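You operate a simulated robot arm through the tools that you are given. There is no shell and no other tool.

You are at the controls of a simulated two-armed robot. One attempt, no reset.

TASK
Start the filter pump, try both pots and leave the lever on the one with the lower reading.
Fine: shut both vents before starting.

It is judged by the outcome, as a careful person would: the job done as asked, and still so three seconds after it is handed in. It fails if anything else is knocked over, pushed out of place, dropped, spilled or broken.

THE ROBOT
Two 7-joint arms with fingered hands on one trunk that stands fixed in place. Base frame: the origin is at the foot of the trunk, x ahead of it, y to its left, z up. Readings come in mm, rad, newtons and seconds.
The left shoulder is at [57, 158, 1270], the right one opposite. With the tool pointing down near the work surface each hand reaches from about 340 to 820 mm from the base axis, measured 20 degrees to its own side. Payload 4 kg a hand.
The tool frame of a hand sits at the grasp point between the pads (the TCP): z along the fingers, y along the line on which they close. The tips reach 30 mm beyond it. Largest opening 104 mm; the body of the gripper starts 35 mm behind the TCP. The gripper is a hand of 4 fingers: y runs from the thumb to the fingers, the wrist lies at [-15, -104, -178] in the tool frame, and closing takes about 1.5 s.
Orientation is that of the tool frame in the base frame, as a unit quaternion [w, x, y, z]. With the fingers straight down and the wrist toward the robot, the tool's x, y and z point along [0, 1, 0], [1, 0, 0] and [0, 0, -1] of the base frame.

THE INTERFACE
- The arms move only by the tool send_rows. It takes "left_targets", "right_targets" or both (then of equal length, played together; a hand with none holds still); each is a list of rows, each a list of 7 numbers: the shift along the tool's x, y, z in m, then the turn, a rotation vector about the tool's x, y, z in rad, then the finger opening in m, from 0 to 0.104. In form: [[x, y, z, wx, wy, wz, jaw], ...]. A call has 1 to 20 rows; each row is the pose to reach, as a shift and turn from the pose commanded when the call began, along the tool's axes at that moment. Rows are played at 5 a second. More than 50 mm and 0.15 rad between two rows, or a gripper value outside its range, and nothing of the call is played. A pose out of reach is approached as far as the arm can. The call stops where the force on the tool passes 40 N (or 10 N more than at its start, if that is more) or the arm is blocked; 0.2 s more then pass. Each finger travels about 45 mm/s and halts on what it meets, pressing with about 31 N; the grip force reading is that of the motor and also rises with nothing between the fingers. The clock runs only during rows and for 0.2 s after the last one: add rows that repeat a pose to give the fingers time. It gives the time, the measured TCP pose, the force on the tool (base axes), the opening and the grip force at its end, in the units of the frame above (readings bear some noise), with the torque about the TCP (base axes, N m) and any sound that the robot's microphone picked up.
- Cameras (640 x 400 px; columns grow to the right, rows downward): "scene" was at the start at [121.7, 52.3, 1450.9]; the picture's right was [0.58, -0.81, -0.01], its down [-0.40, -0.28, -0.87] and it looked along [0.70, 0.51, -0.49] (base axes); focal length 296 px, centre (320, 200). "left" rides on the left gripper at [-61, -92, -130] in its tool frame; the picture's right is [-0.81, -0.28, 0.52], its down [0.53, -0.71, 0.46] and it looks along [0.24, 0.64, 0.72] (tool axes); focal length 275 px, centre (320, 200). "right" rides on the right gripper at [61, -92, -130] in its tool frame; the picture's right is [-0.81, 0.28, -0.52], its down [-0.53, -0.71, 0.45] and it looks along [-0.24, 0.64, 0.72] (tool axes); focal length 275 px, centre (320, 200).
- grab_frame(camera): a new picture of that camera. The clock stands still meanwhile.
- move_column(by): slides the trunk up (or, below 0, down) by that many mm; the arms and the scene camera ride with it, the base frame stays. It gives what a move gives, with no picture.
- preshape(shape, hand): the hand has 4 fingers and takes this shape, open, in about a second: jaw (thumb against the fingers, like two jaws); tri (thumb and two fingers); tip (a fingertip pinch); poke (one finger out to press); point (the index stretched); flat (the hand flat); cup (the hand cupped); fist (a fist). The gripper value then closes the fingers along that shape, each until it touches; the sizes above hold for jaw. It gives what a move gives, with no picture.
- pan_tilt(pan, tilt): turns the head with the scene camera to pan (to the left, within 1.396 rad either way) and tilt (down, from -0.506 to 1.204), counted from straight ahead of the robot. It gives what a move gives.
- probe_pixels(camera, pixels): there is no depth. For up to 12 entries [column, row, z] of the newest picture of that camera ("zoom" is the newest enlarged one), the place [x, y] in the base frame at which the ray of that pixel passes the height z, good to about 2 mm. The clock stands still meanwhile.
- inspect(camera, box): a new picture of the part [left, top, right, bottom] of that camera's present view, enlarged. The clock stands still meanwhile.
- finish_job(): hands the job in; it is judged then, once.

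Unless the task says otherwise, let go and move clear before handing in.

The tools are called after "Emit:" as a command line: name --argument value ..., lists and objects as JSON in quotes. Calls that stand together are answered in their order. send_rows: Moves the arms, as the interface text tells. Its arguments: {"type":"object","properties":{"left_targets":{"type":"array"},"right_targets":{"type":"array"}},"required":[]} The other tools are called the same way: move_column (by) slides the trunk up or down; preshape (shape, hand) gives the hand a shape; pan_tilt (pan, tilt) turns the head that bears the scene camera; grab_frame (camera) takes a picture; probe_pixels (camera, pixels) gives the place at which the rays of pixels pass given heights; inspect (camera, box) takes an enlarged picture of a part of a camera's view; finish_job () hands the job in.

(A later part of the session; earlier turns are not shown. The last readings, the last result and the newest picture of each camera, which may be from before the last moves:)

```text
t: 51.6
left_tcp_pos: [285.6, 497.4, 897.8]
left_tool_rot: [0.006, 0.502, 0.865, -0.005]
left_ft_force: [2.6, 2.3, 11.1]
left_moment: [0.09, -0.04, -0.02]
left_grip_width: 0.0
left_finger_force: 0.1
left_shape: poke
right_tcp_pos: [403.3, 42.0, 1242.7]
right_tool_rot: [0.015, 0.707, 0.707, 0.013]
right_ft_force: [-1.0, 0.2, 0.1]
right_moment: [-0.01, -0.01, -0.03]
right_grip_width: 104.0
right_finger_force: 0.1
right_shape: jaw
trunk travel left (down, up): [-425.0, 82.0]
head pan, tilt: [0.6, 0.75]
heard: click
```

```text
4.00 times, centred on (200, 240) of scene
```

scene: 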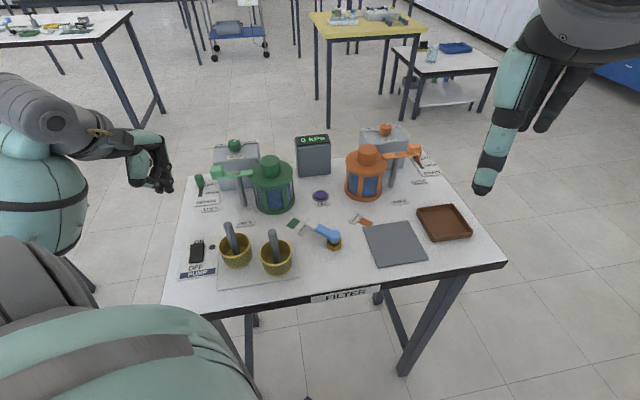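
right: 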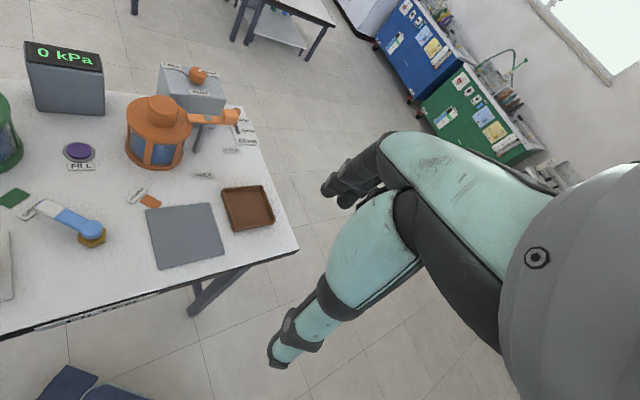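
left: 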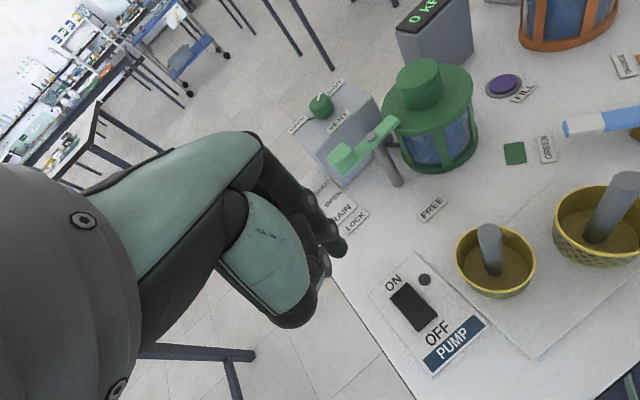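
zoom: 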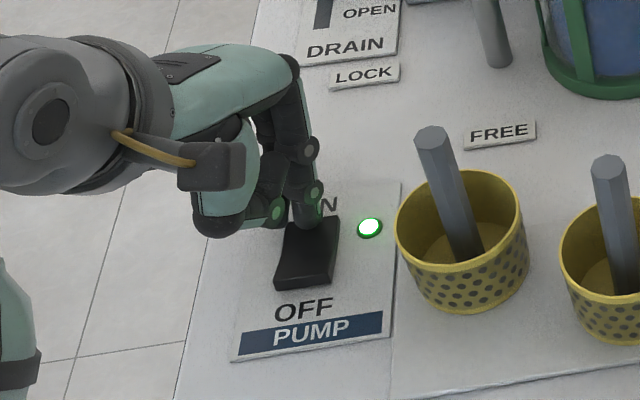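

The indicator lit green and a click was heard: the pump is on. I'll lift straight up and read the gauge.

Emit:
send_rows --left_targets '[[0, 0, -0.02, 0, 0, 0, 0], [0, 0, -0.06, 0, 0, 0, 0], [0, 0, -0.1, 0, 0, 0, 0], [0, 0, -0.14, 0, 0, 0, 0], [0, 0, -0.17, 0, 0, 0, 0], [0, 0, -0.17, 0, 0, 0, 0]]'

Emit:
inspect --camera "scene" --box '[250, 100, 410, 260]'

Emit:
inspect --camera "scene" --box '[160, 190, 280, 290]'

```text
t: 53.0
left_tcp_pos: [286.3, 501.4, 1068.4]
left_tool_rot: [0.006, 0.501, 0.865, -0.008]
left_ft_force: [-0.4, 0.0, 0.3]
left_moment: [0.0, 0.0, 0.02]
left_grip_width: 0.2
left_finger_force: 0.0
left_shape: poke
right_tcp_pos: [404.1, 42.2, 1241.3]
right_tool_rot: [0.014, 0.707, 0.707, 0.014]
right_ft_force: [0.0, 0.1, 0.5]
right_moment: [0.01, 0.02, -0.02]
right_grip_width: 104.4
right_finger_force: 0.0
right_shape: jaw
trunk travel left (down, up): [-425.0, 82.0]
head pan, tilt: [0.6, 0.75]
```

```text
2.50 times, centred on (330, 180) of scene
```

zoom: 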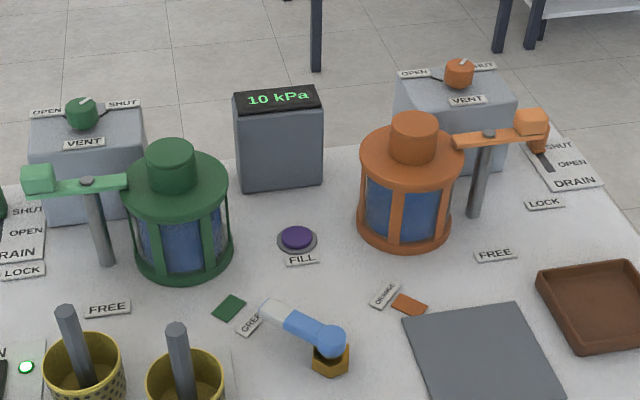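

```text
4.00 times, centred on (220, 240) of scene
```

zoom: 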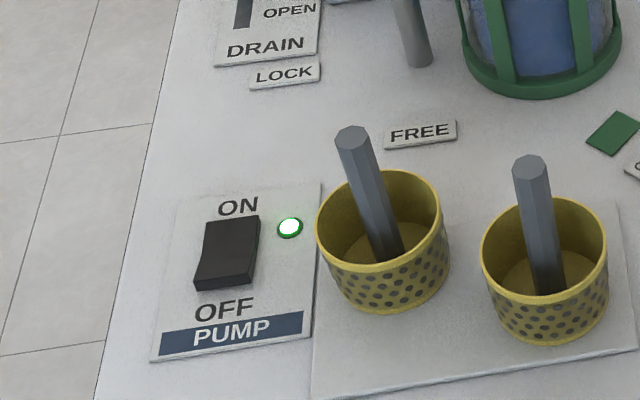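

Pump is on; gauge reads 10 kPa and may still be climbing. I'll wait and read again.

Emit:
send_rows --left_targets '[[0, 0, 0, 0, 0, 0, 0], [0, 0, 0, 0, 0, 0, 0], [0, 0, 0, 0, 0, 0, 0], [0, 0, 0, 0, 0, 0, 0], [0, 0, 0, 0, 0, 0, 0], [0, 0, 0, 0, 0, 0, 0], [0, 0, 0, 0, 0, 0, 0], [0, 0, 0, 0, 0, 0, 0], [0, 0, 0, 0, 0, 0, 0], [0, 0, 0, 0, 0, 0, 0], [0, 0, 0, 0, 0, 0, 0], [0, 0, 0, 0, 0, 0, 0], [0, 0, 0, 0, 0, 0, 0], [0, 0, 0, 0, 0, 0, 0], [0, 0, 0, 0, 0, 0, 0], [0, 0, 0, 0, 0, 0, 0], [0, 0, 0, 0, 0, 0, 0], [0, 0, 0, 0, 0, 0, 0]]'

Emit:
inspect --camera "scene" --box '[280, 120, 350, 180]'

```text
t: 56.8
left_tcp_pos: [286.5, 500.1, 1067.6]
left_tool_rot: [0.006, 0.501, 0.865, -0.008]
left_ft_force: [0.5, 0.1, -0.2]
left_moment: [0.01, 0.03, 0.01]
left_grip_width: 0.1
left_finger_force: 0.1
left_shape: poke
right_tcp_pos: [404.4, 43.1, 1242.4]
right_tool_rot: [0.015, 0.707, 0.707, 0.013]
right_ft_force: [0.0, 0.1, -0.3]
right_moment: [-0.03, 0.0, -0.02]
right_grip_width: 104.1
right_finger_force: 0.0
right_shape: jaw
trunk travel left (down, up): [-425.0, 82.0]
head pan, tilt: [0.6, 0.75]
```

```text
6.67 times, centred on (315, 150) of scene
```

zoom: 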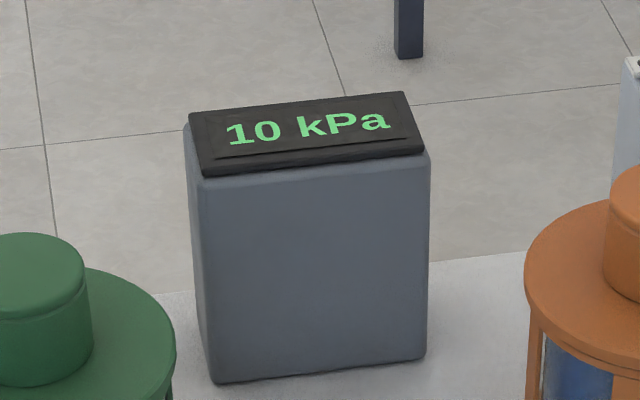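

Green reads a steady 10 kPa. Now the lever must go to ORANGE: I'll shape the right hand to "poke" and bring it above the lever area, staying high.

Emit:
preshape --hand "right" --shape "poke"

Emit:
send_rows --right_targets '[[0.03, 0.004, 0.015, 0.0047, 0.0022, -0.11, 0], [0.06, 0.009, 0.03, 0.0094, 0.0044, -0.22, 0], [0.09, 0.013, 0.045, 0.014, 0.0065, -0.33, 0], [0.12, 0.018, 0.06, 0.019, 0.0087, -0.435, 0], [0.155, 0.022, 0.08, 0.023, 0.011, -0.54, 0], [0.185, 0.027, 0.1, 0.028, 0.013, -0.65, 0], [0.215, 0.031, 0.12, 0.033, 0.015, -0.76, 0], [0.2485, 0.0356, 0.14, 0.0375, 0.0174, -0.87, 0], [0.2485, 0.0356, 0.1625, 0.0375, 0.0174, -0.87, 0], [0.2485, 0.0356, 0.1625, 0.0375, 0.0174, -0.87, 0]]'

Emit:
grab_frame --camera "right"

Emit:
grab_frame --camera "scene"

Emit:
grab_frame --camera "left"

```text
t: 57.7
left_tcp_pos: [286.3, 500.5, 1068.0]
left_tool_rot: [0.006, 0.501, 0.865, -0.008]
left_ft_force: [-1.1, -0.1, 0.3]
left_moment: [0.02, 0.01, -0.04]
left_grip_width: 0.2
left_finger_force: 0.0
left_shape: poke
right_tcp_pos: [404.5, 40.9, 1242.0]
right_tool_rot: [0.015, 0.707, 0.707, 0.013]
right_ft_force: [0.3, -0.2, 0.4]
right_moment: [-0.01, 0.01, 0.01]
right_grip_width: 0.1
right_finger_force: 0.1
right_shape: poke
trunk travel left (down, up): [-425.0, 82.0]
head pan, tilt: [0.6, 0.75]
```

```text
t: 59.9
left_tcp_pos: [285.0, 500.5, 1067.4]
left_tool_rot: [0.004, 0.501, 0.866, -0.008]
left_ft_force: [-0.4, -0.6, -0.1]
left_moment: [0.04, 0.0, 0.01]
left_grip_width: 0.0
left_finger_force: 0.0
left_shape: poke
right_tcp_pos: [447.4, 291.2, 1079.8]
right_tool_rot: [0.001, 0.343, 0.939, -0.001]
right_ft_force: [0.4, 0.1, 0.6]
right_moment: [-0.01, 0.01, 0.01]
right_grip_width: 0.0
right_finger_force: 0.1
right_shape: poke
trunk travel left (down, up): [-425.0, 82.0]
head pan, tilt: [0.6, 0.75]
```

```text
taken
```

right: 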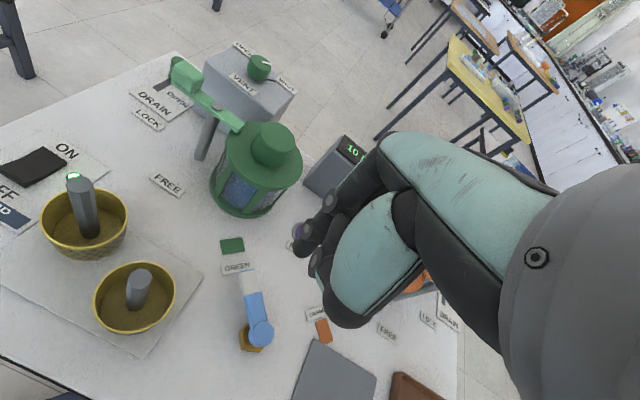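

```text
taken
```

scene: 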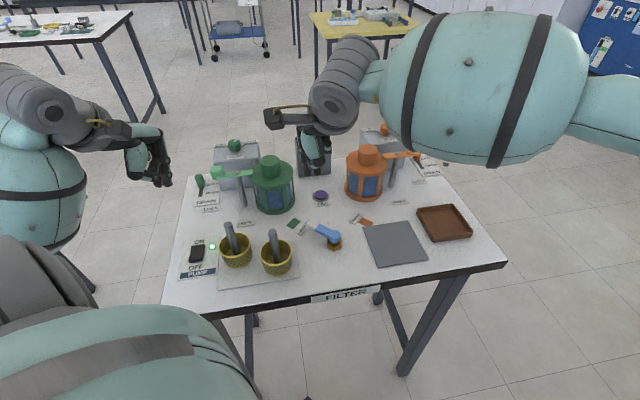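

```text
taken
```

left: 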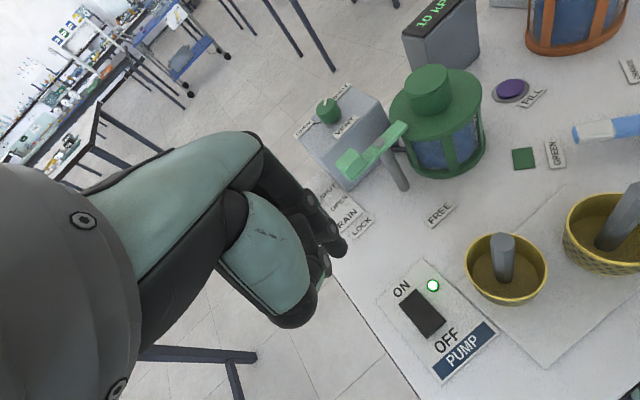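

The right camera sees the lever at (255,305). I'll zoom for precise geometry.

Emit:
inspect --camera "right" --box '[180, 220, 340, 360]'

Emit:
probe_pixels --camera "zoom" --pixels '[[320, 200, 900]]'

```text
2.86 times, centred on (260, 290) of right
```

zoom: 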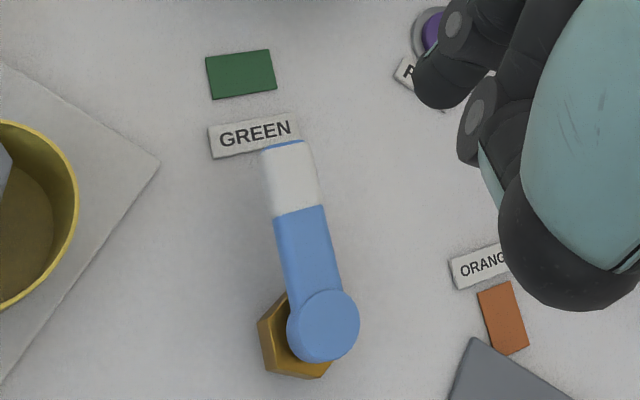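

```text
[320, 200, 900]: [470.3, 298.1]
```

Emit:
probe_pixels --camera "zoom" --pixels '[[323, 326, 900], [323, 326, 910], [291, 175, 890], [264, 155, 890], [310, 145, 890], [275, 225, 895], [325, 208, 895], [253, 135, 862], [241, 75, 860], [480, 266, 862], [503, 318, 860], [75, 215, 910]]'

Emit:
probe_pixels --camera "right" --pixels '[[298, 250, 1050], [298, 250, 1060]]'

Emit:
inspect --camera "scene" --box '[280, 190, 400, 270]'

Emit:
probe_pixels --camera "zoom" --pixels '[[320, 200, 900]]'

```text
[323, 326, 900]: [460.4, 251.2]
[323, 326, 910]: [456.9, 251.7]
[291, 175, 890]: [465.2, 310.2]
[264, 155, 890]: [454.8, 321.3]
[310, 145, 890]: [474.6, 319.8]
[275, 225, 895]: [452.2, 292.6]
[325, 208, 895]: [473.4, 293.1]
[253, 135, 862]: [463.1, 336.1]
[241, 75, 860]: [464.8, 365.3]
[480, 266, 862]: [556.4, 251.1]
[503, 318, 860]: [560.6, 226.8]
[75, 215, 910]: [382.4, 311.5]
```

```text
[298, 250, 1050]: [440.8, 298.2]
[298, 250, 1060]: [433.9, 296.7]
```

```text
5.00 times, centred on (340, 230) of scene
```

zoom: 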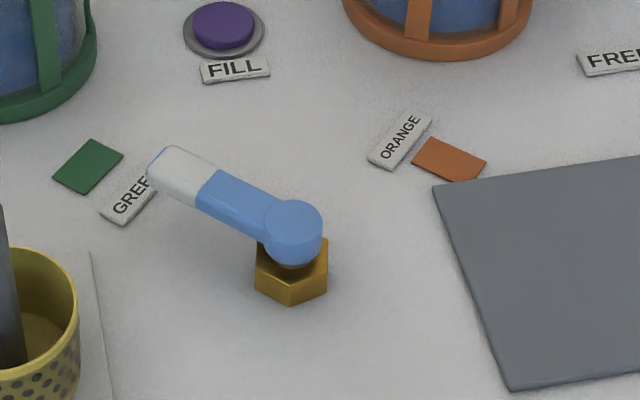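

```text
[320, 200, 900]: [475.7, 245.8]
```

Pivot ≈(460.5,251); the lever is at ≈87° (GREEN); ORANGE label is at ≈0°, the orange square at ≈−13°. I need the rod/basket clearance, so I triangulate the rod tops.

Emit:
inspect --camera "right" --box '[40, 160, 200, 340]'

Emit:
grab_frame --camera "right"

Emit:
probe_pixels --camera "right" --pixels '[[141, 275, 940], [141, 275, 970], [141, 275, 1000], [80, 180, 940], [80, 180, 970], [175, 285, 910], [128, 215, 910]]'

Emit:
grab_frame --camera "scene"

Emit:
probe_pixels --camera "scene" --pixels '[[273.5, 232, 940], [273.5, 232, 970], [273.5, 232, 1000], [229, 223.5, 940], [229, 223.5, 970], [291, 250, 910]]'

```text
2.22 times, centred on (120, 250) of right
```

zoom: 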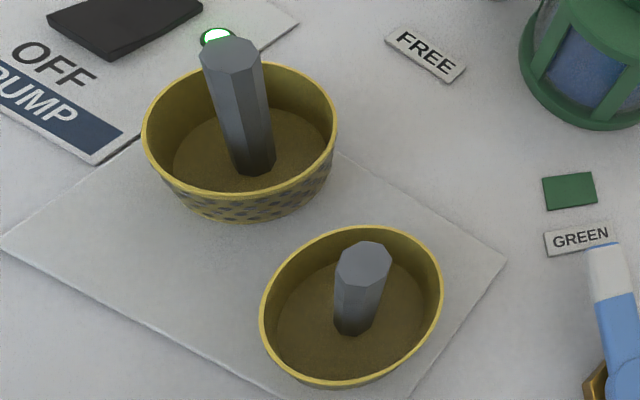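

```text
taken
```

right: 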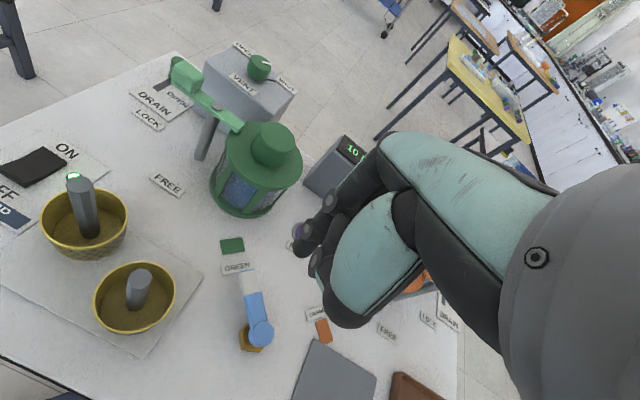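

```text
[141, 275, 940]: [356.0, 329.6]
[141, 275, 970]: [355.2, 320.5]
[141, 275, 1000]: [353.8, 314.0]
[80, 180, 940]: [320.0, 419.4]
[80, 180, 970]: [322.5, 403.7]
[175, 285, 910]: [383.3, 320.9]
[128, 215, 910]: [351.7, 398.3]
```

```text
taken
```

scene: 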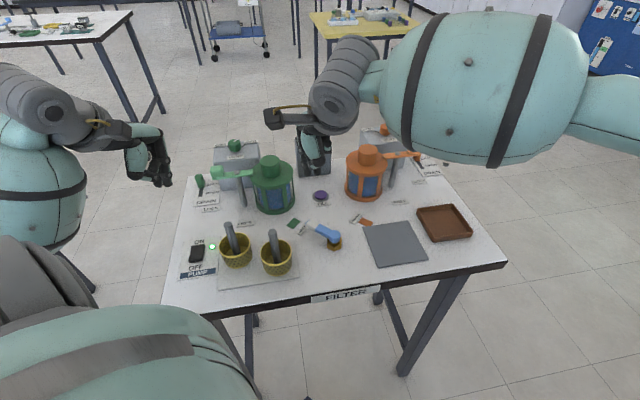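

```text
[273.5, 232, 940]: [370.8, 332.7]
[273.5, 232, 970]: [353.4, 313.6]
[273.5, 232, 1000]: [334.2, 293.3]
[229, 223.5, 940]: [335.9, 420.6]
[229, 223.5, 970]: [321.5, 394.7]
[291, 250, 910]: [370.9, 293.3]
```

Rod tops are at z≈964; rod 2 at ≈(356,321). I'll retract the right hand, then bring the left poking finger above the gap west of the lever handle.

Emit:
send_rows --right_targets '[[0, 0, -0.04, 0, 0, 0, 0], [-0.01, -0.02, -0.08, 0, 0, 0, 0], [-0.03, -0.05, -0.11, 0, 0, 0, 0], [-0.05, -0.085, -0.13, 0, 0, 0, 0], [-0.07, -0.12, -0.145, 0, 0, 0, 0], [-0.09, -0.155, -0.155, 0, 0, 0, 0], [-0.11, -0.19, -0.16, 0, 0, 0, 0], [-0.126, -0.22, -0.16, 0, 0, 0, 0], [-0.126, -0.22, -0.16, 0, 0, 0, 0]]'

Emit:
send_rows --left_targets '[[-0.035, 0.0035, 0, 0, 0, -0.087, 0], [-0.07, 0.007, 0, 0, 0, -0.174, 0], [-0.105, 0.01, 0, 0, 0, -0.26, 0], [-0.14, 0.0135, 0, 0, 0, -0.35, 0], [-0.175, 0.017, 0, 0, 0, -0.436, 0], [-0.21, 0.02, 0, 0, 0, -0.523, 0], [-0.243, 0.0237, 0.007, 0, 0, -0.61, 0], [-0.243, 0.0237, 0.007, 0, 0, -0.61, 0]]'

Emit:
grab_frame --camera "left"

Emit:
grab_frame --camera "scene"

Emit:
grab_frame --camera "right"

```text
t: 61.9
left_tcp_pos: [285.0, 502.3, 1068.0]
left_tool_rot: [0.005, 0.502, 0.865, -0.01]
left_ft_force: [0.8, -0.1, 0.4]
left_moment: [-0.01, 0.0, 0.0]
left_grip_width: 0.0
left_finger_force: 0.0
left_shape: poke
right_tcp_pos: [400.3, 39.5, 1238.6]
right_tool_rot: [0.001, 0.343, 0.939, -0.001]
right_ft_force: [-0.5, -0.1, 0.6]
right_moment: [0.0, -0.01, -0.02]
right_grip_width: 0.0
right_finger_force: 0.0
right_shape: poke
trunk travel left (down, up): [-425.0, 82.0]
head pan, tilt: [0.6, 0.75]
```

```text
t: 63.7
left_tcp_pos: [425.6, 302.3, 1066.1]
left_tool_rot: [0.003, 0.219, 0.976, -0.009]
left_ft_force: [0.5, 0.6, 1.3]
left_moment: [-0.03, 0.02, -0.01]
left_grip_width: 0.2
left_finger_force: 0.0
left_shape: poke
left hand out of reach, approached as far as the arm can: row 2, 3
right_tcp_pos: [399.2, 39.8, 1240.4]
right_tool_rot: [0.003, 0.343, 0.939, -0.001]
right_ft_force: [-0.2, -0.3, 1.1]
right_moment: [-0.02, 0.02, -0.05]
right_grip_width: 0.1
right_finger_force: 0.1
right_shape: poke
trunk travel left (down, up): [-425.0, 82.0]
head pan, tilt: [0.6, 0.75]
```

```text
taken
```

left: 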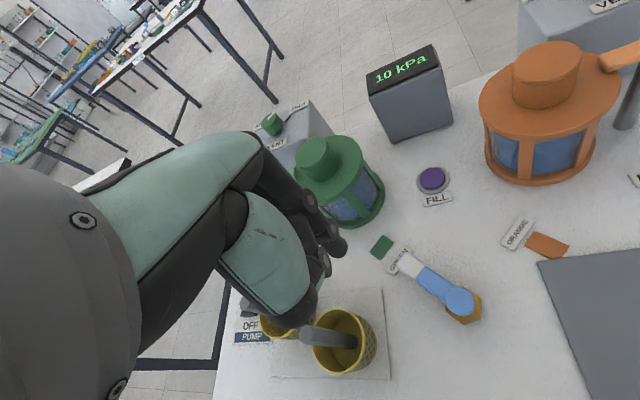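

```text
taken
```

scene: 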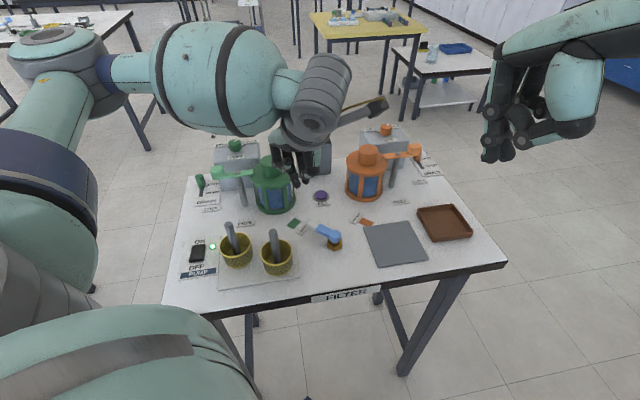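

```text
taken
```

right: 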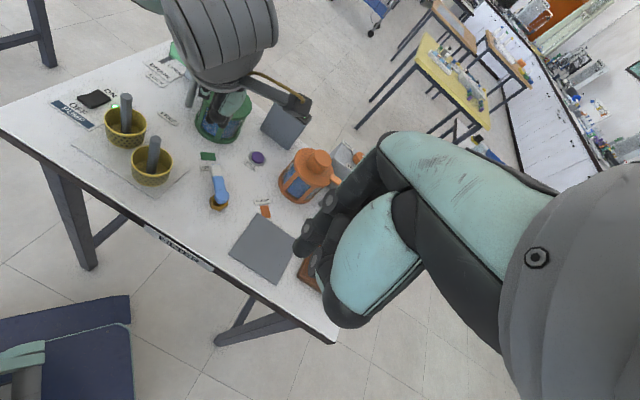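

The left hand is above the gap. I'll verify the fingertip position with both cameras before descending.

Emit:
probe_pixels --camera "left" --pixels '[[337, 250, 1032], [337, 250, 1040], [324, 276, 1038]]'

Emit:
inspect --camera "scene" --box '[240, 110, 360, 290]'

```text
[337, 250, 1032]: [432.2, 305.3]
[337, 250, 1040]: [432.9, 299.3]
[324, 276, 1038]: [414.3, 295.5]
```

```text
2.22 times, centred on (300, 200) of scene
```

zoom: 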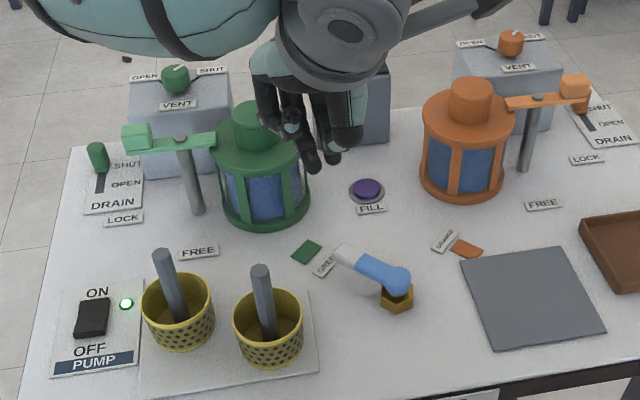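

The fingertip projects to ≈(433,300). I'll descend partway (110 mm) and check clearances.

Emit:
send_rows --left_targets '[[0, 0.001, 0.03, 0, 0, 0, 0], [0, 0.002, 0.06, 0, 0, 0, 0], [0, 0.003, 0.09, 0, 0, 0, 0], [0, 0.0033, 0.11, 0, 0, 0, 0], [0, 0.0033, 0.11, 0, 0, 0, 0]]'

Emit:
inspect --camera "scene" --box '[240, 130, 360, 290]'

Emit:
grab_frame --camera "left"

Emit:
inspect --camera "right" --box '[90, 60, 290, 260]'

```text
t: 64.9
left_tcp_pos: [424.9, 302.8, 953.2]
left_tool_rot: [0.003, 0.219, 0.976, -0.01]
left_ft_force: [-0.5, 0.2, 0.1]
left_moment: [0.0, 0.0, 0.01]
left_grip_width: 0.0
left_finger_force: 0.3
left_shape: poke
right_tcp_pos: [400.1, 38.6, 1240.5]
right_tool_rot: [0.001, 0.342, 0.94, -0.001]
right_ft_force: [0.4, 1.1, 0.3]
right_moment: [0.03, 0.01, -0.01]
right_grip_width: 0.2
right_finger_force: 0.1
right_shape: poke
trunk travel left (down, up): [-425.0, 82.0]
head pan, tilt: [0.6, 0.75]
```

```text
2.50 times, centred on (300, 210) of scene
```

zoom: 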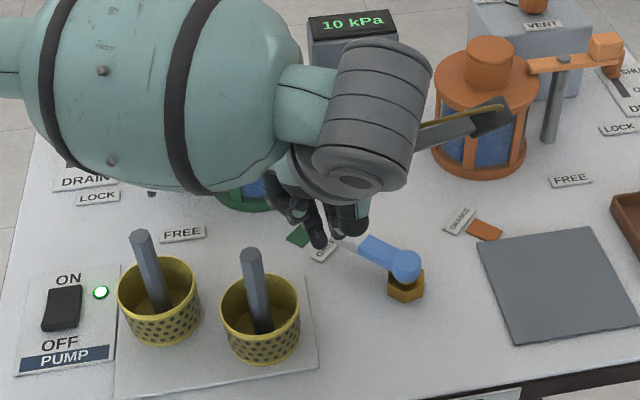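

```text
taken
```

left: 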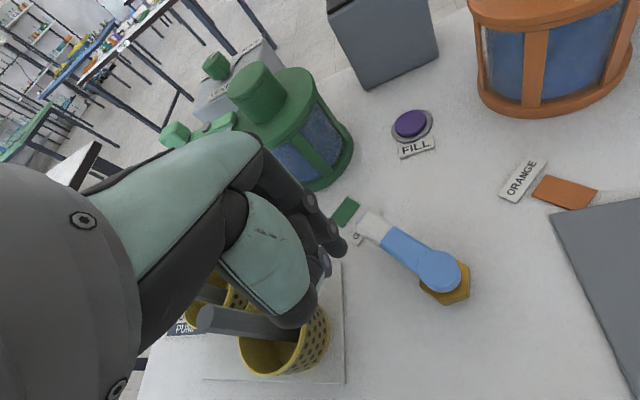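

```text
2.00 times, centred on (190, 160) of right
```

zoom: 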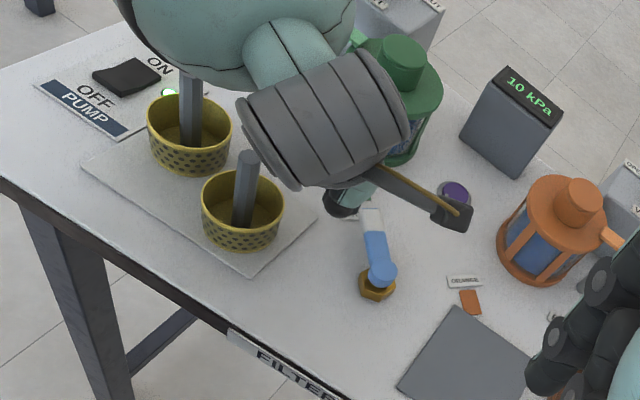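

Clearances look fine: wrist and thumb are well away from the rods, and the finger is in the gap beside the handle. I'll descend the remaining 53 mm.

Emit:
send_rows --left_targets '[[0, 0, 0.02, 0, 0, 0, 0], [0, 0.001, 0.035, 0, 0, 0, 0], [0, 0.001, 0.045, 0, 0, 0, 0], [0, 0.001, 0.053, 0, 0, 0, 0], [0, 0.001, 0.053, 0, 0, 0, 0]]'

Emit:
grab_frame --camera "left"

Emit:
inspect --camera "scene" --box '[260, 180, 380, 270]'

Emit:
inspect --camera "right" --box '[90, 60, 290, 260]'

```text
t: 66.1
left_tcp_pos: [427.7, 303.4, 901.5]
left_tool_rot: [0.003, 0.219, 0.976, -0.011]
left_ft_force: [0.7, -0.2, -0.3]
left_moment: [0.01, 0.01, 0.01]
left_grip_width: 0.0
left_finger_force: 0.0
left_shape: poke
right_tcp_pos: [401.2, 38.8, 1239.3]
right_tool_rot: [0.001, 0.342, 0.94, -0.001]
right_ft_force: [0.2, 0.2, 0.2]
right_moment: [0.0, -0.03, 0.04]
right_grip_width: 0.0
right_finger_force: 0.1
right_shape: poke
trunk travel left (down, up): [-425.0, 82.0]
head pan, tilt: [0.6, 0.75]
```

```text
taken
```

left: 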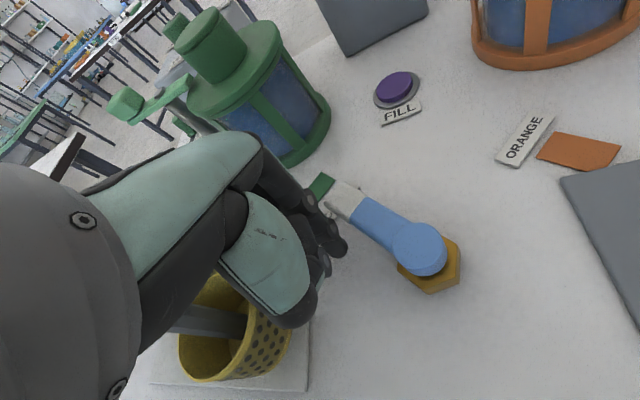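

```text
4.44 times, centred on (320, 225) of scene
```

zoom: 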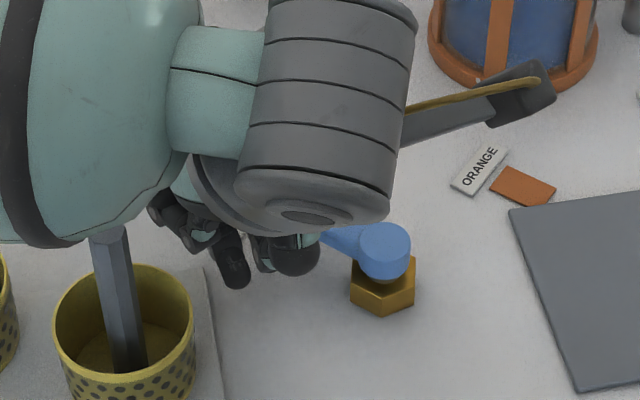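

```text
2.00 times, centred on (190, 160) of right
```

zoom: 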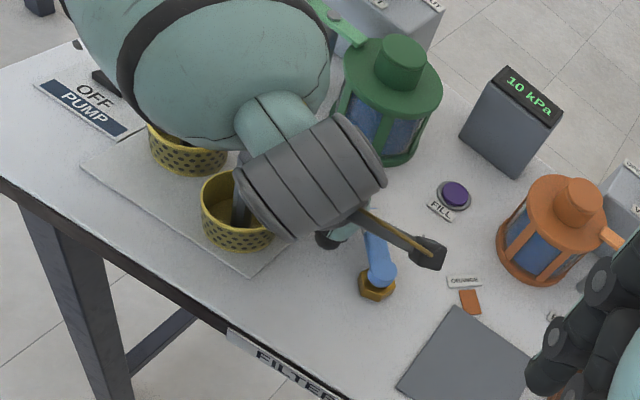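

Two dark finger ends appear in the scene zoom: (235,275) and (295,258). I'll check which is where.

Emit:
inspect --camera "scene" --box '[260, 180, 380, 270]'

Emit:
probe_pixels --camera "zoom" --pixels '[[235, 275, 875], [235, 275, 900], [235, 275, 940], [295, 265, 875], [295, 265, 900], [295, 265, 920], [295, 265, 940]]'

Emit:
inspect --camera "left" --box '[260, 170, 420, 330]'

Emit:
probe_pixels --camera "zoom" --pixels '[[362, 205, 873], [362, 205, 880], [330, 270, 880], [290, 320, 920], [450, 185, 893], [390, 230, 893]]'

```text
4.44 times, centred on (320, 225) of scene
```

zoom: 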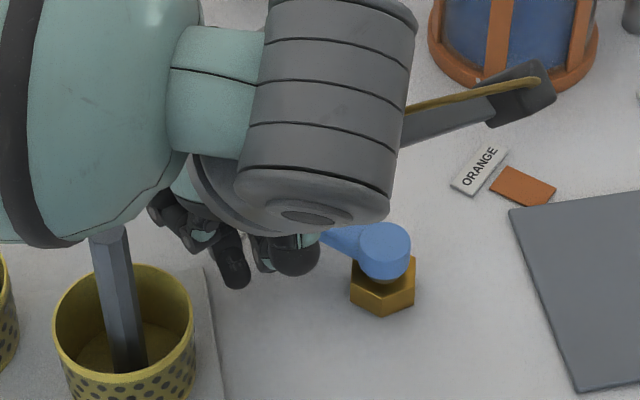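

```text
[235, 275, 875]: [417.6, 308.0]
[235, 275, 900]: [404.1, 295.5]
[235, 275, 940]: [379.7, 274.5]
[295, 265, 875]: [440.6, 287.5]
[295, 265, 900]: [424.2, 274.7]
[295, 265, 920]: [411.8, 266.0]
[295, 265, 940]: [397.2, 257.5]
```

```text
2.50 times, centred on (340, 250) of left
```

zoom: 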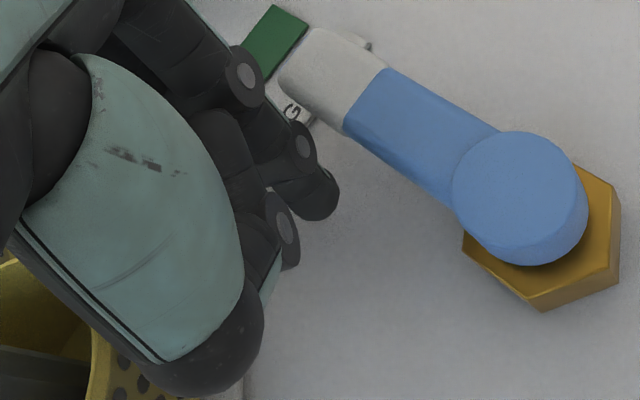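

```text
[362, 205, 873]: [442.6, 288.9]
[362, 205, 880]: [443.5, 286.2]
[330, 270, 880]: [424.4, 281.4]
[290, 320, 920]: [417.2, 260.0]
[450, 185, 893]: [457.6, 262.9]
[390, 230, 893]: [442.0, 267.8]
```

The index tip is at ≈(437,299,873) just west of the handle, and the other dark ball is the thumb knuckle higher up. I'll push the handle along its arc while turning the hand with it; first part to ≈60°.

Emit:
send_rows --left_targets '[[-0.005, 0.004, 0, 0, 0, 0.04, 0], [-0.0104, 0.0076, 0, 0, 0, 0.08, 0], [-0.014, 0.0106, 0, 0, 0, 0.14, 0], [-0.018, 0.0136, 0, 0, 0, 0.204, 0], [-0.022, 0.016, 0, 0, 0, 0.274, 0], [-0.0265, 0.0185, 0, 0, 0, 0.344, 0], [-0.0265, 0.0185, 0, 0, 0, 0.344, 0]]'

Emit:
grab_frame --camera "left"

Emit:
inspect --camera "scene" --box '[260, 180, 380, 270]'

```text
t: 67.7
left_tcp_pos: [460.2, 309.2, 901.0]
left_tool_rot: [0.004, 0.383, 0.924, -0.009]
left_ft_force: [-1.1, 0.2, 0.0]
left_moment: [-0.01, -0.01, -0.01]
left_grip_width: 0.1
left_finger_force: 0.0
left_shape: poke
right_tcp_pos: [400.8, 38.9, 1240.1]
right_tool_rot: [0.0, 0.342, 0.94, 0.0]
right_ft_force: [0.1, -0.9, 0.2]
right_moment: [-0.03, 0.02, 0.01]
right_grip_width: 0.0
right_finger_force: 0.1
right_shape: poke
trunk travel left (down, up): [-425.0, 82.0]
head pan, tilt: [0.6, 0.75]
```

```text
taken
```

left: 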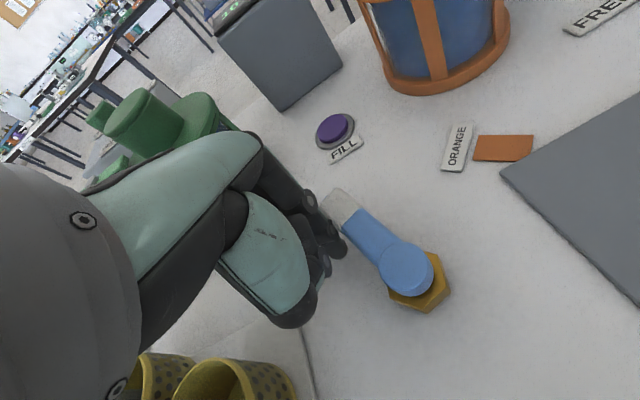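

```text
4.44 times, centred on (320, 225) of scene
```

zoom: 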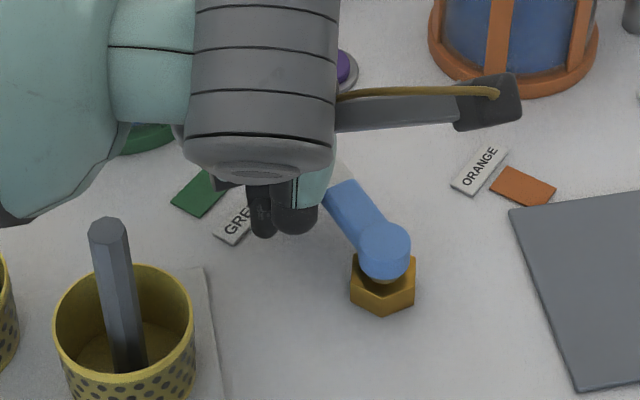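

The lever follows (now ≈60°). Continuing the arc to ≈10°.

Emit:
send_rows --left_targets '[[-0.0037, 0.0027, 0, 0, 0, 0.061, 0], [-0.0074, 0.0054, 0, 0, 0, 0.122, 0], [-0.0116, 0.0077, 0, 0, 0, 0.183, 0], [-0.0158, 0.01, 0, 0, 0, 0.244, 0], [-0.0203, 0.0116, 0, 0, 0, 0.305, 0], [-0.0249, 0.0132, 0, 0, 0, 0.366, 0], [-0.0296, 0.0141, 0, 0, 0, 0.428, 0], [-0.0343, 0.0149, 0, 0, 0, 0.489, 0], [-0.039, 0.0149, 0, 0, 0, 0.55, 0], [-0.0438, 0.0148, 0, 0, 0, 0.611, 0], [-0.0438, 0.0148, 0, 0, 0, 0.611, 0]]'

Emit:
grab_frame --camera "left"

Emit:
inspect --camera "scene" --box '[290, 120, 410, 270]'

Emit:
inspect --camera "right" --box '[150, 100, 310, 260]'

```text
t: 70.1
left_tcp_pos: [502.4, 287.5, 900.7]
left_tool_rot: [0.008, 0.644, 0.765, -0.008]
left_ft_force: [-0.1, 1.7, 0.2]
left_moment: [-0.02, 0.01, 0.03]
left_grip_width: 0.2
left_finger_force: 0.0
left_shape: poke
right_tcp_pos: [401.8, 38.8, 1240.0]
right_tool_rot: [0.0, 0.342, 0.94, 0.0]
right_ft_force: [-0.1, 1.1, 0.2]
right_moment: [0.02, 0.01, 0.01]
right_grip_width: 0.0
right_finger_force: 0.0
right_shape: poke
trunk travel left (down, up): [-425.0, 82.0]
head pan, tilt: [0.6, 0.75]
```

```text
taken
```

left: 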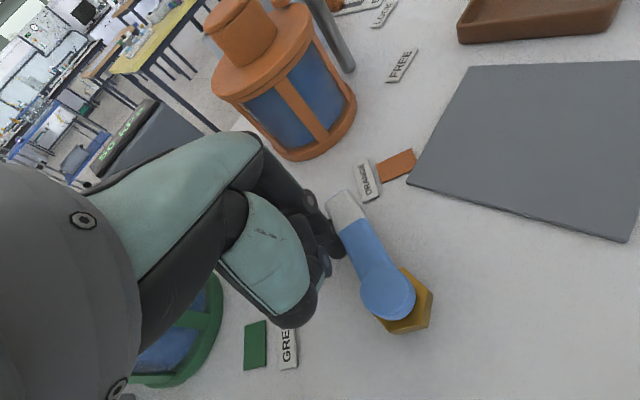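

```text
2.67 times, centred on (350, 195) of scene
```

zoom: 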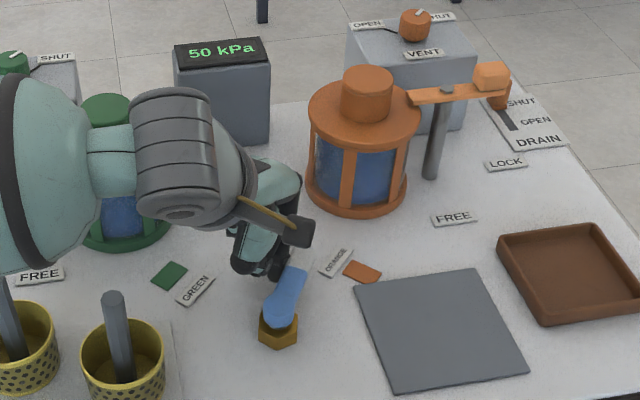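

```text
2.50 times, centred on (230, 180) of right
```

zoom: 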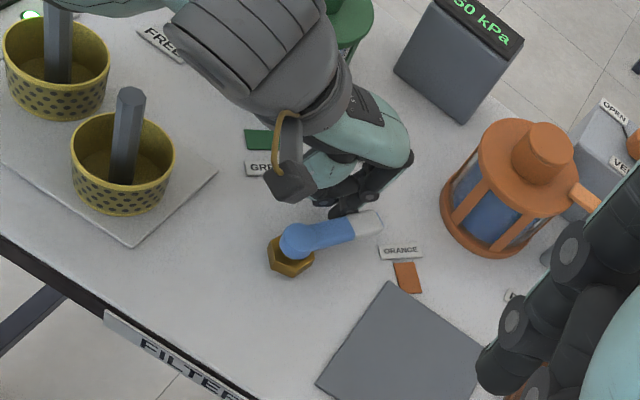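

The gauge has jumped to 50 kPa as the lever nears ORANGE (≈10°). I'll push it on to about −2° in line with the label and read the settled value.

Emit:
send_rows --left_targets '[[-0.0036, 0.0017, 0, 0, 0, 0.06, 0], [-0.0072, 0.0034, 0, 0, 0, 0.12, 0], [-0.009, 0.004, 0, 0, 0, 0.145, 0], [-0.009, 0.004, 0, 0, 0, 0.145, 0]]'

Emit:
grab_frame --camera "left"

Emit:
inspect --camera "scene" --box '[290, 120, 410, 270]'

Emit:
inspect --camera "right" --box '[150, 100, 310, 260]'

```text
t: 71.1
left_tcp_pos: [506.6, 278.6, 901.6]
left_tool_rot: [0.008, 0.697, 0.717, -0.007]
left_ft_force: [-0.2, -0.2, 0.8]
left_moment: [0.0, 0.01, 0.01]
left_grip_width: 0.0
left_finger_force: 0.0
left_shape: poke
right_tcp_pos: [401.3, 39.7, 1238.5]
right_tool_rot: [0.001, 0.343, 0.939, -0.001]
right_ft_force: [-0.1, 0.2, -0.1]
right_moment: [0.04, 0.01, 0.01]
right_grip_width: 0.0
right_finger_force: 0.0
right_shape: poke
trunk travel left (down, up): [-425.0, 82.0]
head pan, tilt: [0.6, 0.75]
```

```text
taken
```

left: 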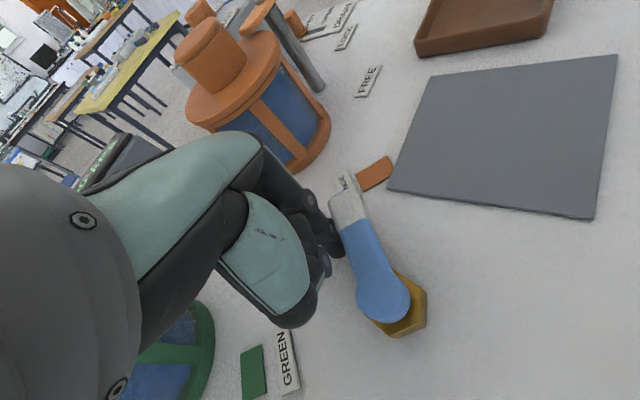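

```text
2.67 times, centred on (350, 195) of scene
```

zoom: 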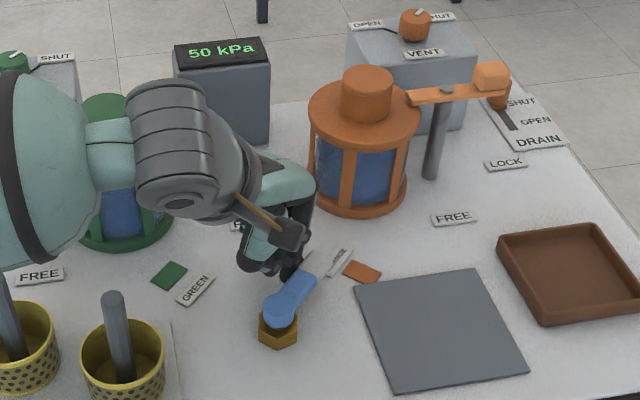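

```text
2.50 times, centred on (230, 180) of right
```

zoom: 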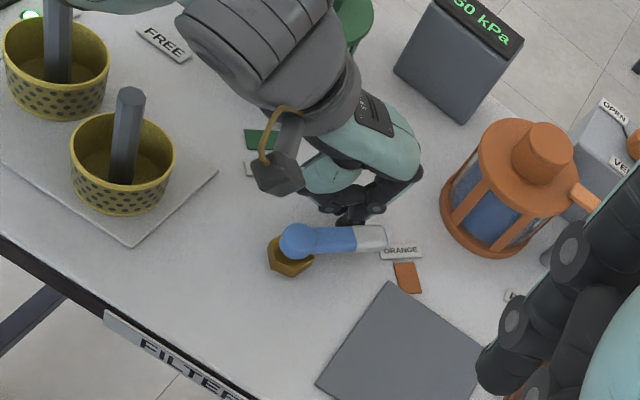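

The lever points at the ORANGE label; gauge 50 kPa. I'll wait ~4 s to confirm it is settled.

Emit:
send_rows --left_targets '[[0, 0, 0, 0, 0, 0, 0], [0, 0, 0, 0, 0, 0, 0], [0, 0, 0, 0, 0, 0, 0], [0, 0, 0, 0, 0, 0, 0], [0, 0, 0, 0, 0, 0, 0], [0, 0, 0, 0, 0, 0, 0], [0, 0, 0, 0, 0, 0, 0], [0, 0, 0, 0, 0, 0, 0], [0, 0, 0, 0, 0, 0, 0], [0, 0, 0, 0, 0, 0, 0], [0, 0, 0, 0, 0, 0, 0], [0, 0, 0, 0, 0, 0, 0], [0, 0, 0, 0, 0, 0, 0], [0, 0, 0, 0, 0, 0, 0], [0, 0, 0, 0, 0, 0, 0], [0, 0, 0, 0, 0, 0, 0], [0, 0, 0, 0, 0, 0, 0], [0, 0, 0, 0, 0, 0, 0]]'

Emit:
inspect --camera "scene" --box '[280, 110, 420, 200]'

```text
t: 74.9
left_tcp_pos: [507.4, 278.0, 901.3]
left_tool_rot: [0.008, 0.696, 0.718, -0.007]
left_ft_force: [-0.8, -1.0, 0.2]
left_moment: [0.02, 0.01, -0.01]
left_grip_width: 0.3
left_finger_force: 0.0
left_shape: poke
right_tcp_pos: [400.7, 38.2, 1239.3]
right_tool_rot: [0.001, 0.343, 0.939, -0.001]
right_ft_force: [0.0, 0.2, 0.1]
right_moment: [0.01, -0.01, -0.01]
right_grip_width: 0.0
right_finger_force: 0.0
right_shape: poke
trunk travel left (down, up): [-425.0, 82.0]
head pan, tilt: [0.6, 0.75]
```

```text
4.44 times, centred on (350, 155) of scene
```

zoom: 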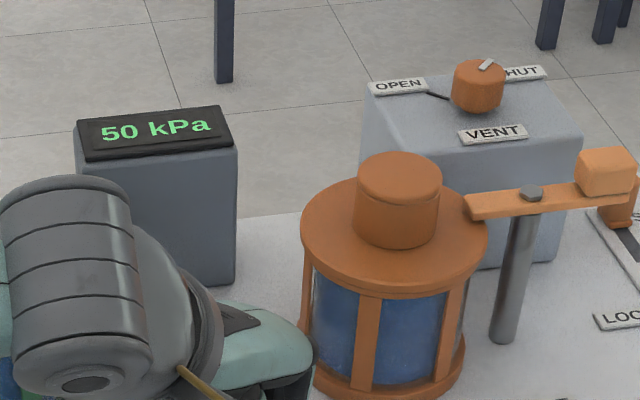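

ORANGE settles at 50 kPa, GREEN at 10 kPa — so the lever must go back to GREEN. I'll back the left hand off, lift it clear, and bring the right poking finger to the other side of the handle.

Emit:
send_rows --left_targets '[[0.006, 0, 0, 0, 0, 0, 0], [0.008, 0, -0.03, 0, 0, 0, 0], [0.008, 0, -0.07, 0, 0, 0, 0], [0.008, 0, -0.11, 0, 0, 0, 0], [0.008, 0, -0.15, 0, 0, 0, 0], [0.015, -0.01, -0.18, 0, 0, 0, 0], [0.035, -0.04, -0.2, 0, 0, 0, 0], [0.06, -0.07, -0.21, 0, 0, 0, 0], [0.09, -0.1, -0.21, 0, 0, 0, 0], [0.12, -0.13, -0.21, 0, 0, 0, 0], [0.15, -0.16, -0.21, 0, 0, 0, 0], [0.15, -0.16, -0.21, 0, 0, 0, 0]]'

Emit:
send_rows --right_targets '[[0.004, 0.03, 0.01, 0, 0, 0.06, 0], [0.008, 0.06, 0.03, 0, 0, 0.12, 0], [0.012, 0.09, 0.05, 0, 0, 0.18, 0], [0.016, 0.12, 0.075, 0, 0, 0.24, 0], [0.02, 0.15, 0.1, 0, 0, 0.3, 0], [0.024, 0.18, 0.13, 0, 0, 0.349, 0], [0.0274, 0.2047, 0.155, 0, 0, 0.349, 0], [0.0274, 0.2047, 0.179, 0, 0, 0.349, 0], [0.0274, 0.2047, 0.179, 0, 0, 0.349, 0]]'

Emit:
grab_frame --camera "right"

Emit:
grab_frame --camera "scene"

Emit:
grab_frame --camera "left"

```text
t: 77.5
left_tcp_pos: [342.9, 429.6, 1108.0]
left_tool_rot: [0.006, 0.696, 0.718, -0.006]
left_ft_force: [0.5, -0.6, -0.7]
left_moment: [0.0, -0.01, 0.02]
left_grip_width: 0.0
left_finger_force: 0.0
left_shape: poke
right_tcp_pos: [401.9, 37.8, 1240.3]
right_tool_rot: [0.0, 0.343, 0.939, 0.0]
right_ft_force: [0.5, -0.1, -0.3]
right_moment: [-0.02, 0.05, -0.02]
right_grip_width: 0.0
right_finger_force: 0.1
right_shape: poke
trunk travel left (down, up): [-425.0, 82.0]
head pan, tilt: [0.6, 0.75]
```

```text
t: 79.5
left_tcp_pos: [342.4, 430.4, 1108.8]
left_tool_rot: [0.007, 0.696, 0.718, -0.006]
left_ft_force: [0.7, 0.0, 0.2]
left_moment: [0.02, -0.01, -0.06]
left_grip_width: 0.0
left_finger_force: 0.1
left_shape: poke
right_tcp_pos: [511.8, 216.6, 1062.7]
right_tool_rot: [0.0, 0.5, 0.866, 0.0]
right_ft_force: [0.4, 0.5, -0.8]
right_moment: [-0.02, 0.03, 0.01]
right_grip_width: 0.0
right_finger_force: 0.0
right_shape: poke
trunk travel left (down, up): [-425.0, 82.0]
head pan, tilt: [0.6, 0.75]
```

```text
taken
```

right: 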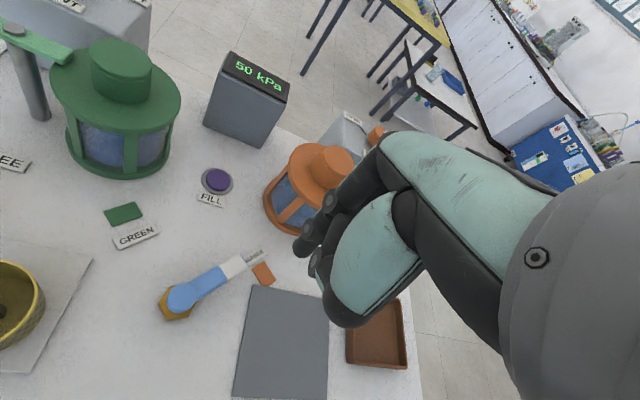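

```text
taken
```

scene: 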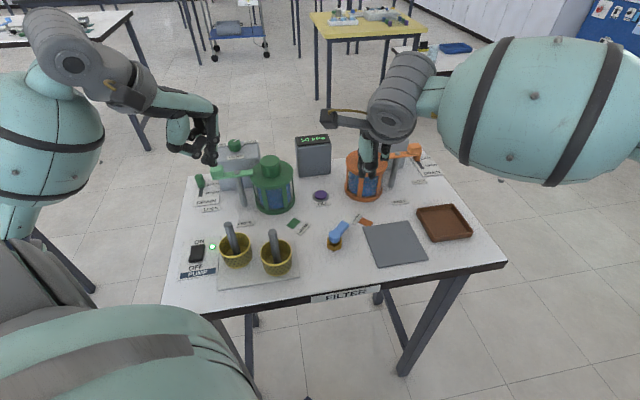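

```text
taken
```

left: 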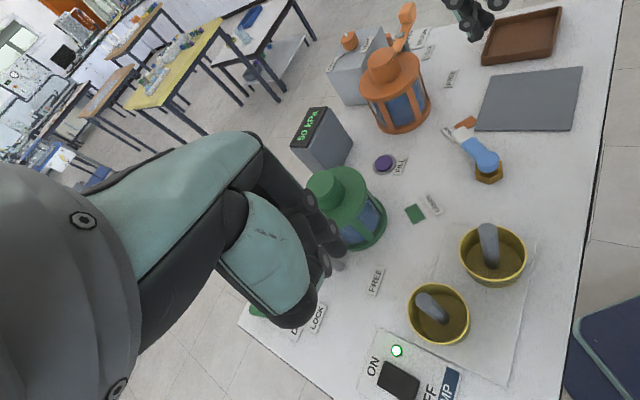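

The right finger is hovering near the target spot. I'll probe the lever and fingertip positions.

Emit:
inspect --camera "right" --box '[140, 200, 340, 330]'

Emit:
probe_pixels --camera "right" --pixels '[[182, 297, 902], [231, 267, 890], [245, 258, 890], [298, 250, 1030], [298, 250, 1035], [250, 288, 862]]'

```text
3.08 times, centred on (240, 265) of right
```

zoom: 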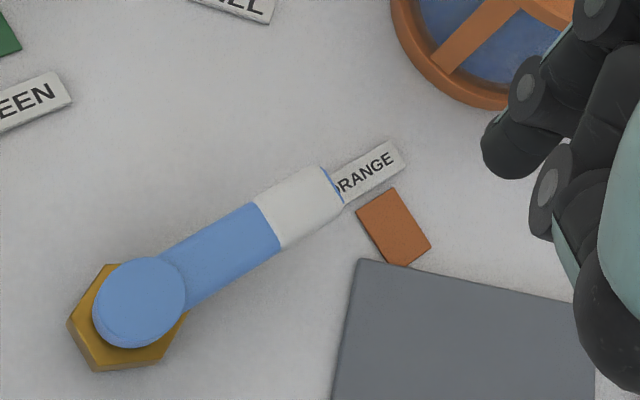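

```text
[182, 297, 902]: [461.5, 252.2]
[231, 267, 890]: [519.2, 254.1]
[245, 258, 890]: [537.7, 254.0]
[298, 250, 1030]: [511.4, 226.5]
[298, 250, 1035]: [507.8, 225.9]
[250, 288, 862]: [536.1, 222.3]
```

Lever now sits at ≈+1.5°, pivot ≈(461,252); fingertip ≈(507,225) with clearance to the handle. Descending with the right hand beside the handle.

Emit:
send_rows --right_targets '[[-0.0026, -0.0015, 0.035, 0, 0, 0, 0], [-0.0026, -0.0015, 0.07, 0, 0, 0, 0], [-0.0026, -0.0015, 0.105, 0, 0, 0, 0], [-0.0026, -0.0015, 0.135, 0, 0, 0, 0], [-0.0026, -0.0015, 0.152, 0, 0, 0, 0], [-0.0026, -0.0015, 0.162, 0, 0, 0, 0], [-0.0026, -0.0015, 0.162, 0, 0, 0, 0]]'

Emit:
inspect --camera "right" --box '[140, 180, 340, 330]'

Emit:
inspect --camera "scene" --box '[290, 130, 410, 270]'

Emit:
inspect --camera "left" --box '[400, 60, 600, 240]'

```text
t: 81.1
left_tcp_pos: [341.4, 429.4, 1109.7]
left_tool_rot: [0.007, 0.697, 0.717, -0.006]
left_ft_force: [0.3, 0.0, -0.1]
left_moment: [0.03, 0.03, 0.01]
left_grip_width: 0.0
left_finger_force: 0.1
left_shape: poke
right_tcp_pos: [512.6, 210.7, 899.4]
right_tool_rot: [0.0, 0.501, 0.865, 0.0]
right_ft_force: [-0.2, 0.1, -0.7]
right_moment: [0.03, -0.04, 0.05]
right_grip_width: 0.0
right_finger_force: 0.2
right_shape: poke
trunk travel left (down, up): [-425.0, 82.0]
head pan, tilt: [0.6, 0.75]
```

```text
2.67 times, centred on (240, 255) of right
```

zoom: 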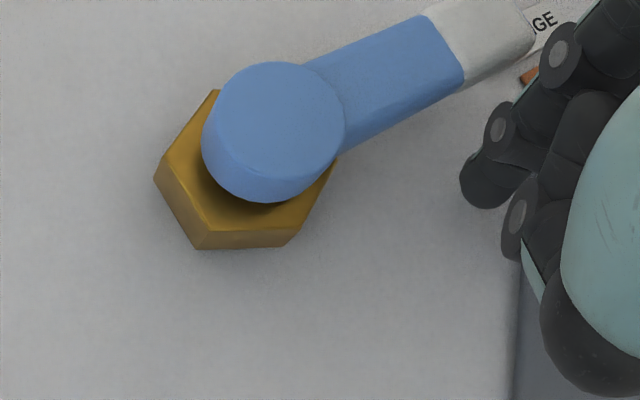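

```text
2.86 times, centred on (350, 200) of scene
```

zoom: 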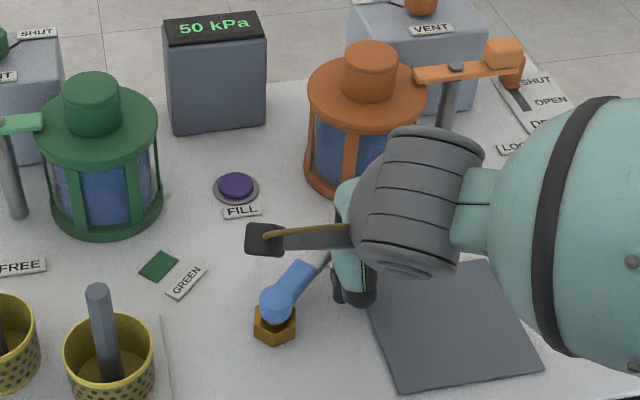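

```text
2.22 times, centred on (500, 150) of left
```

zoom: 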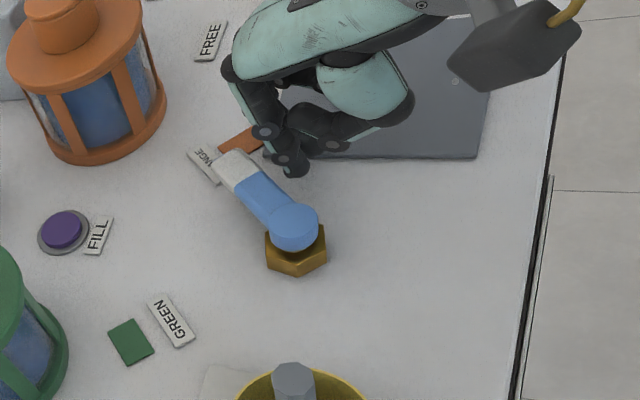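

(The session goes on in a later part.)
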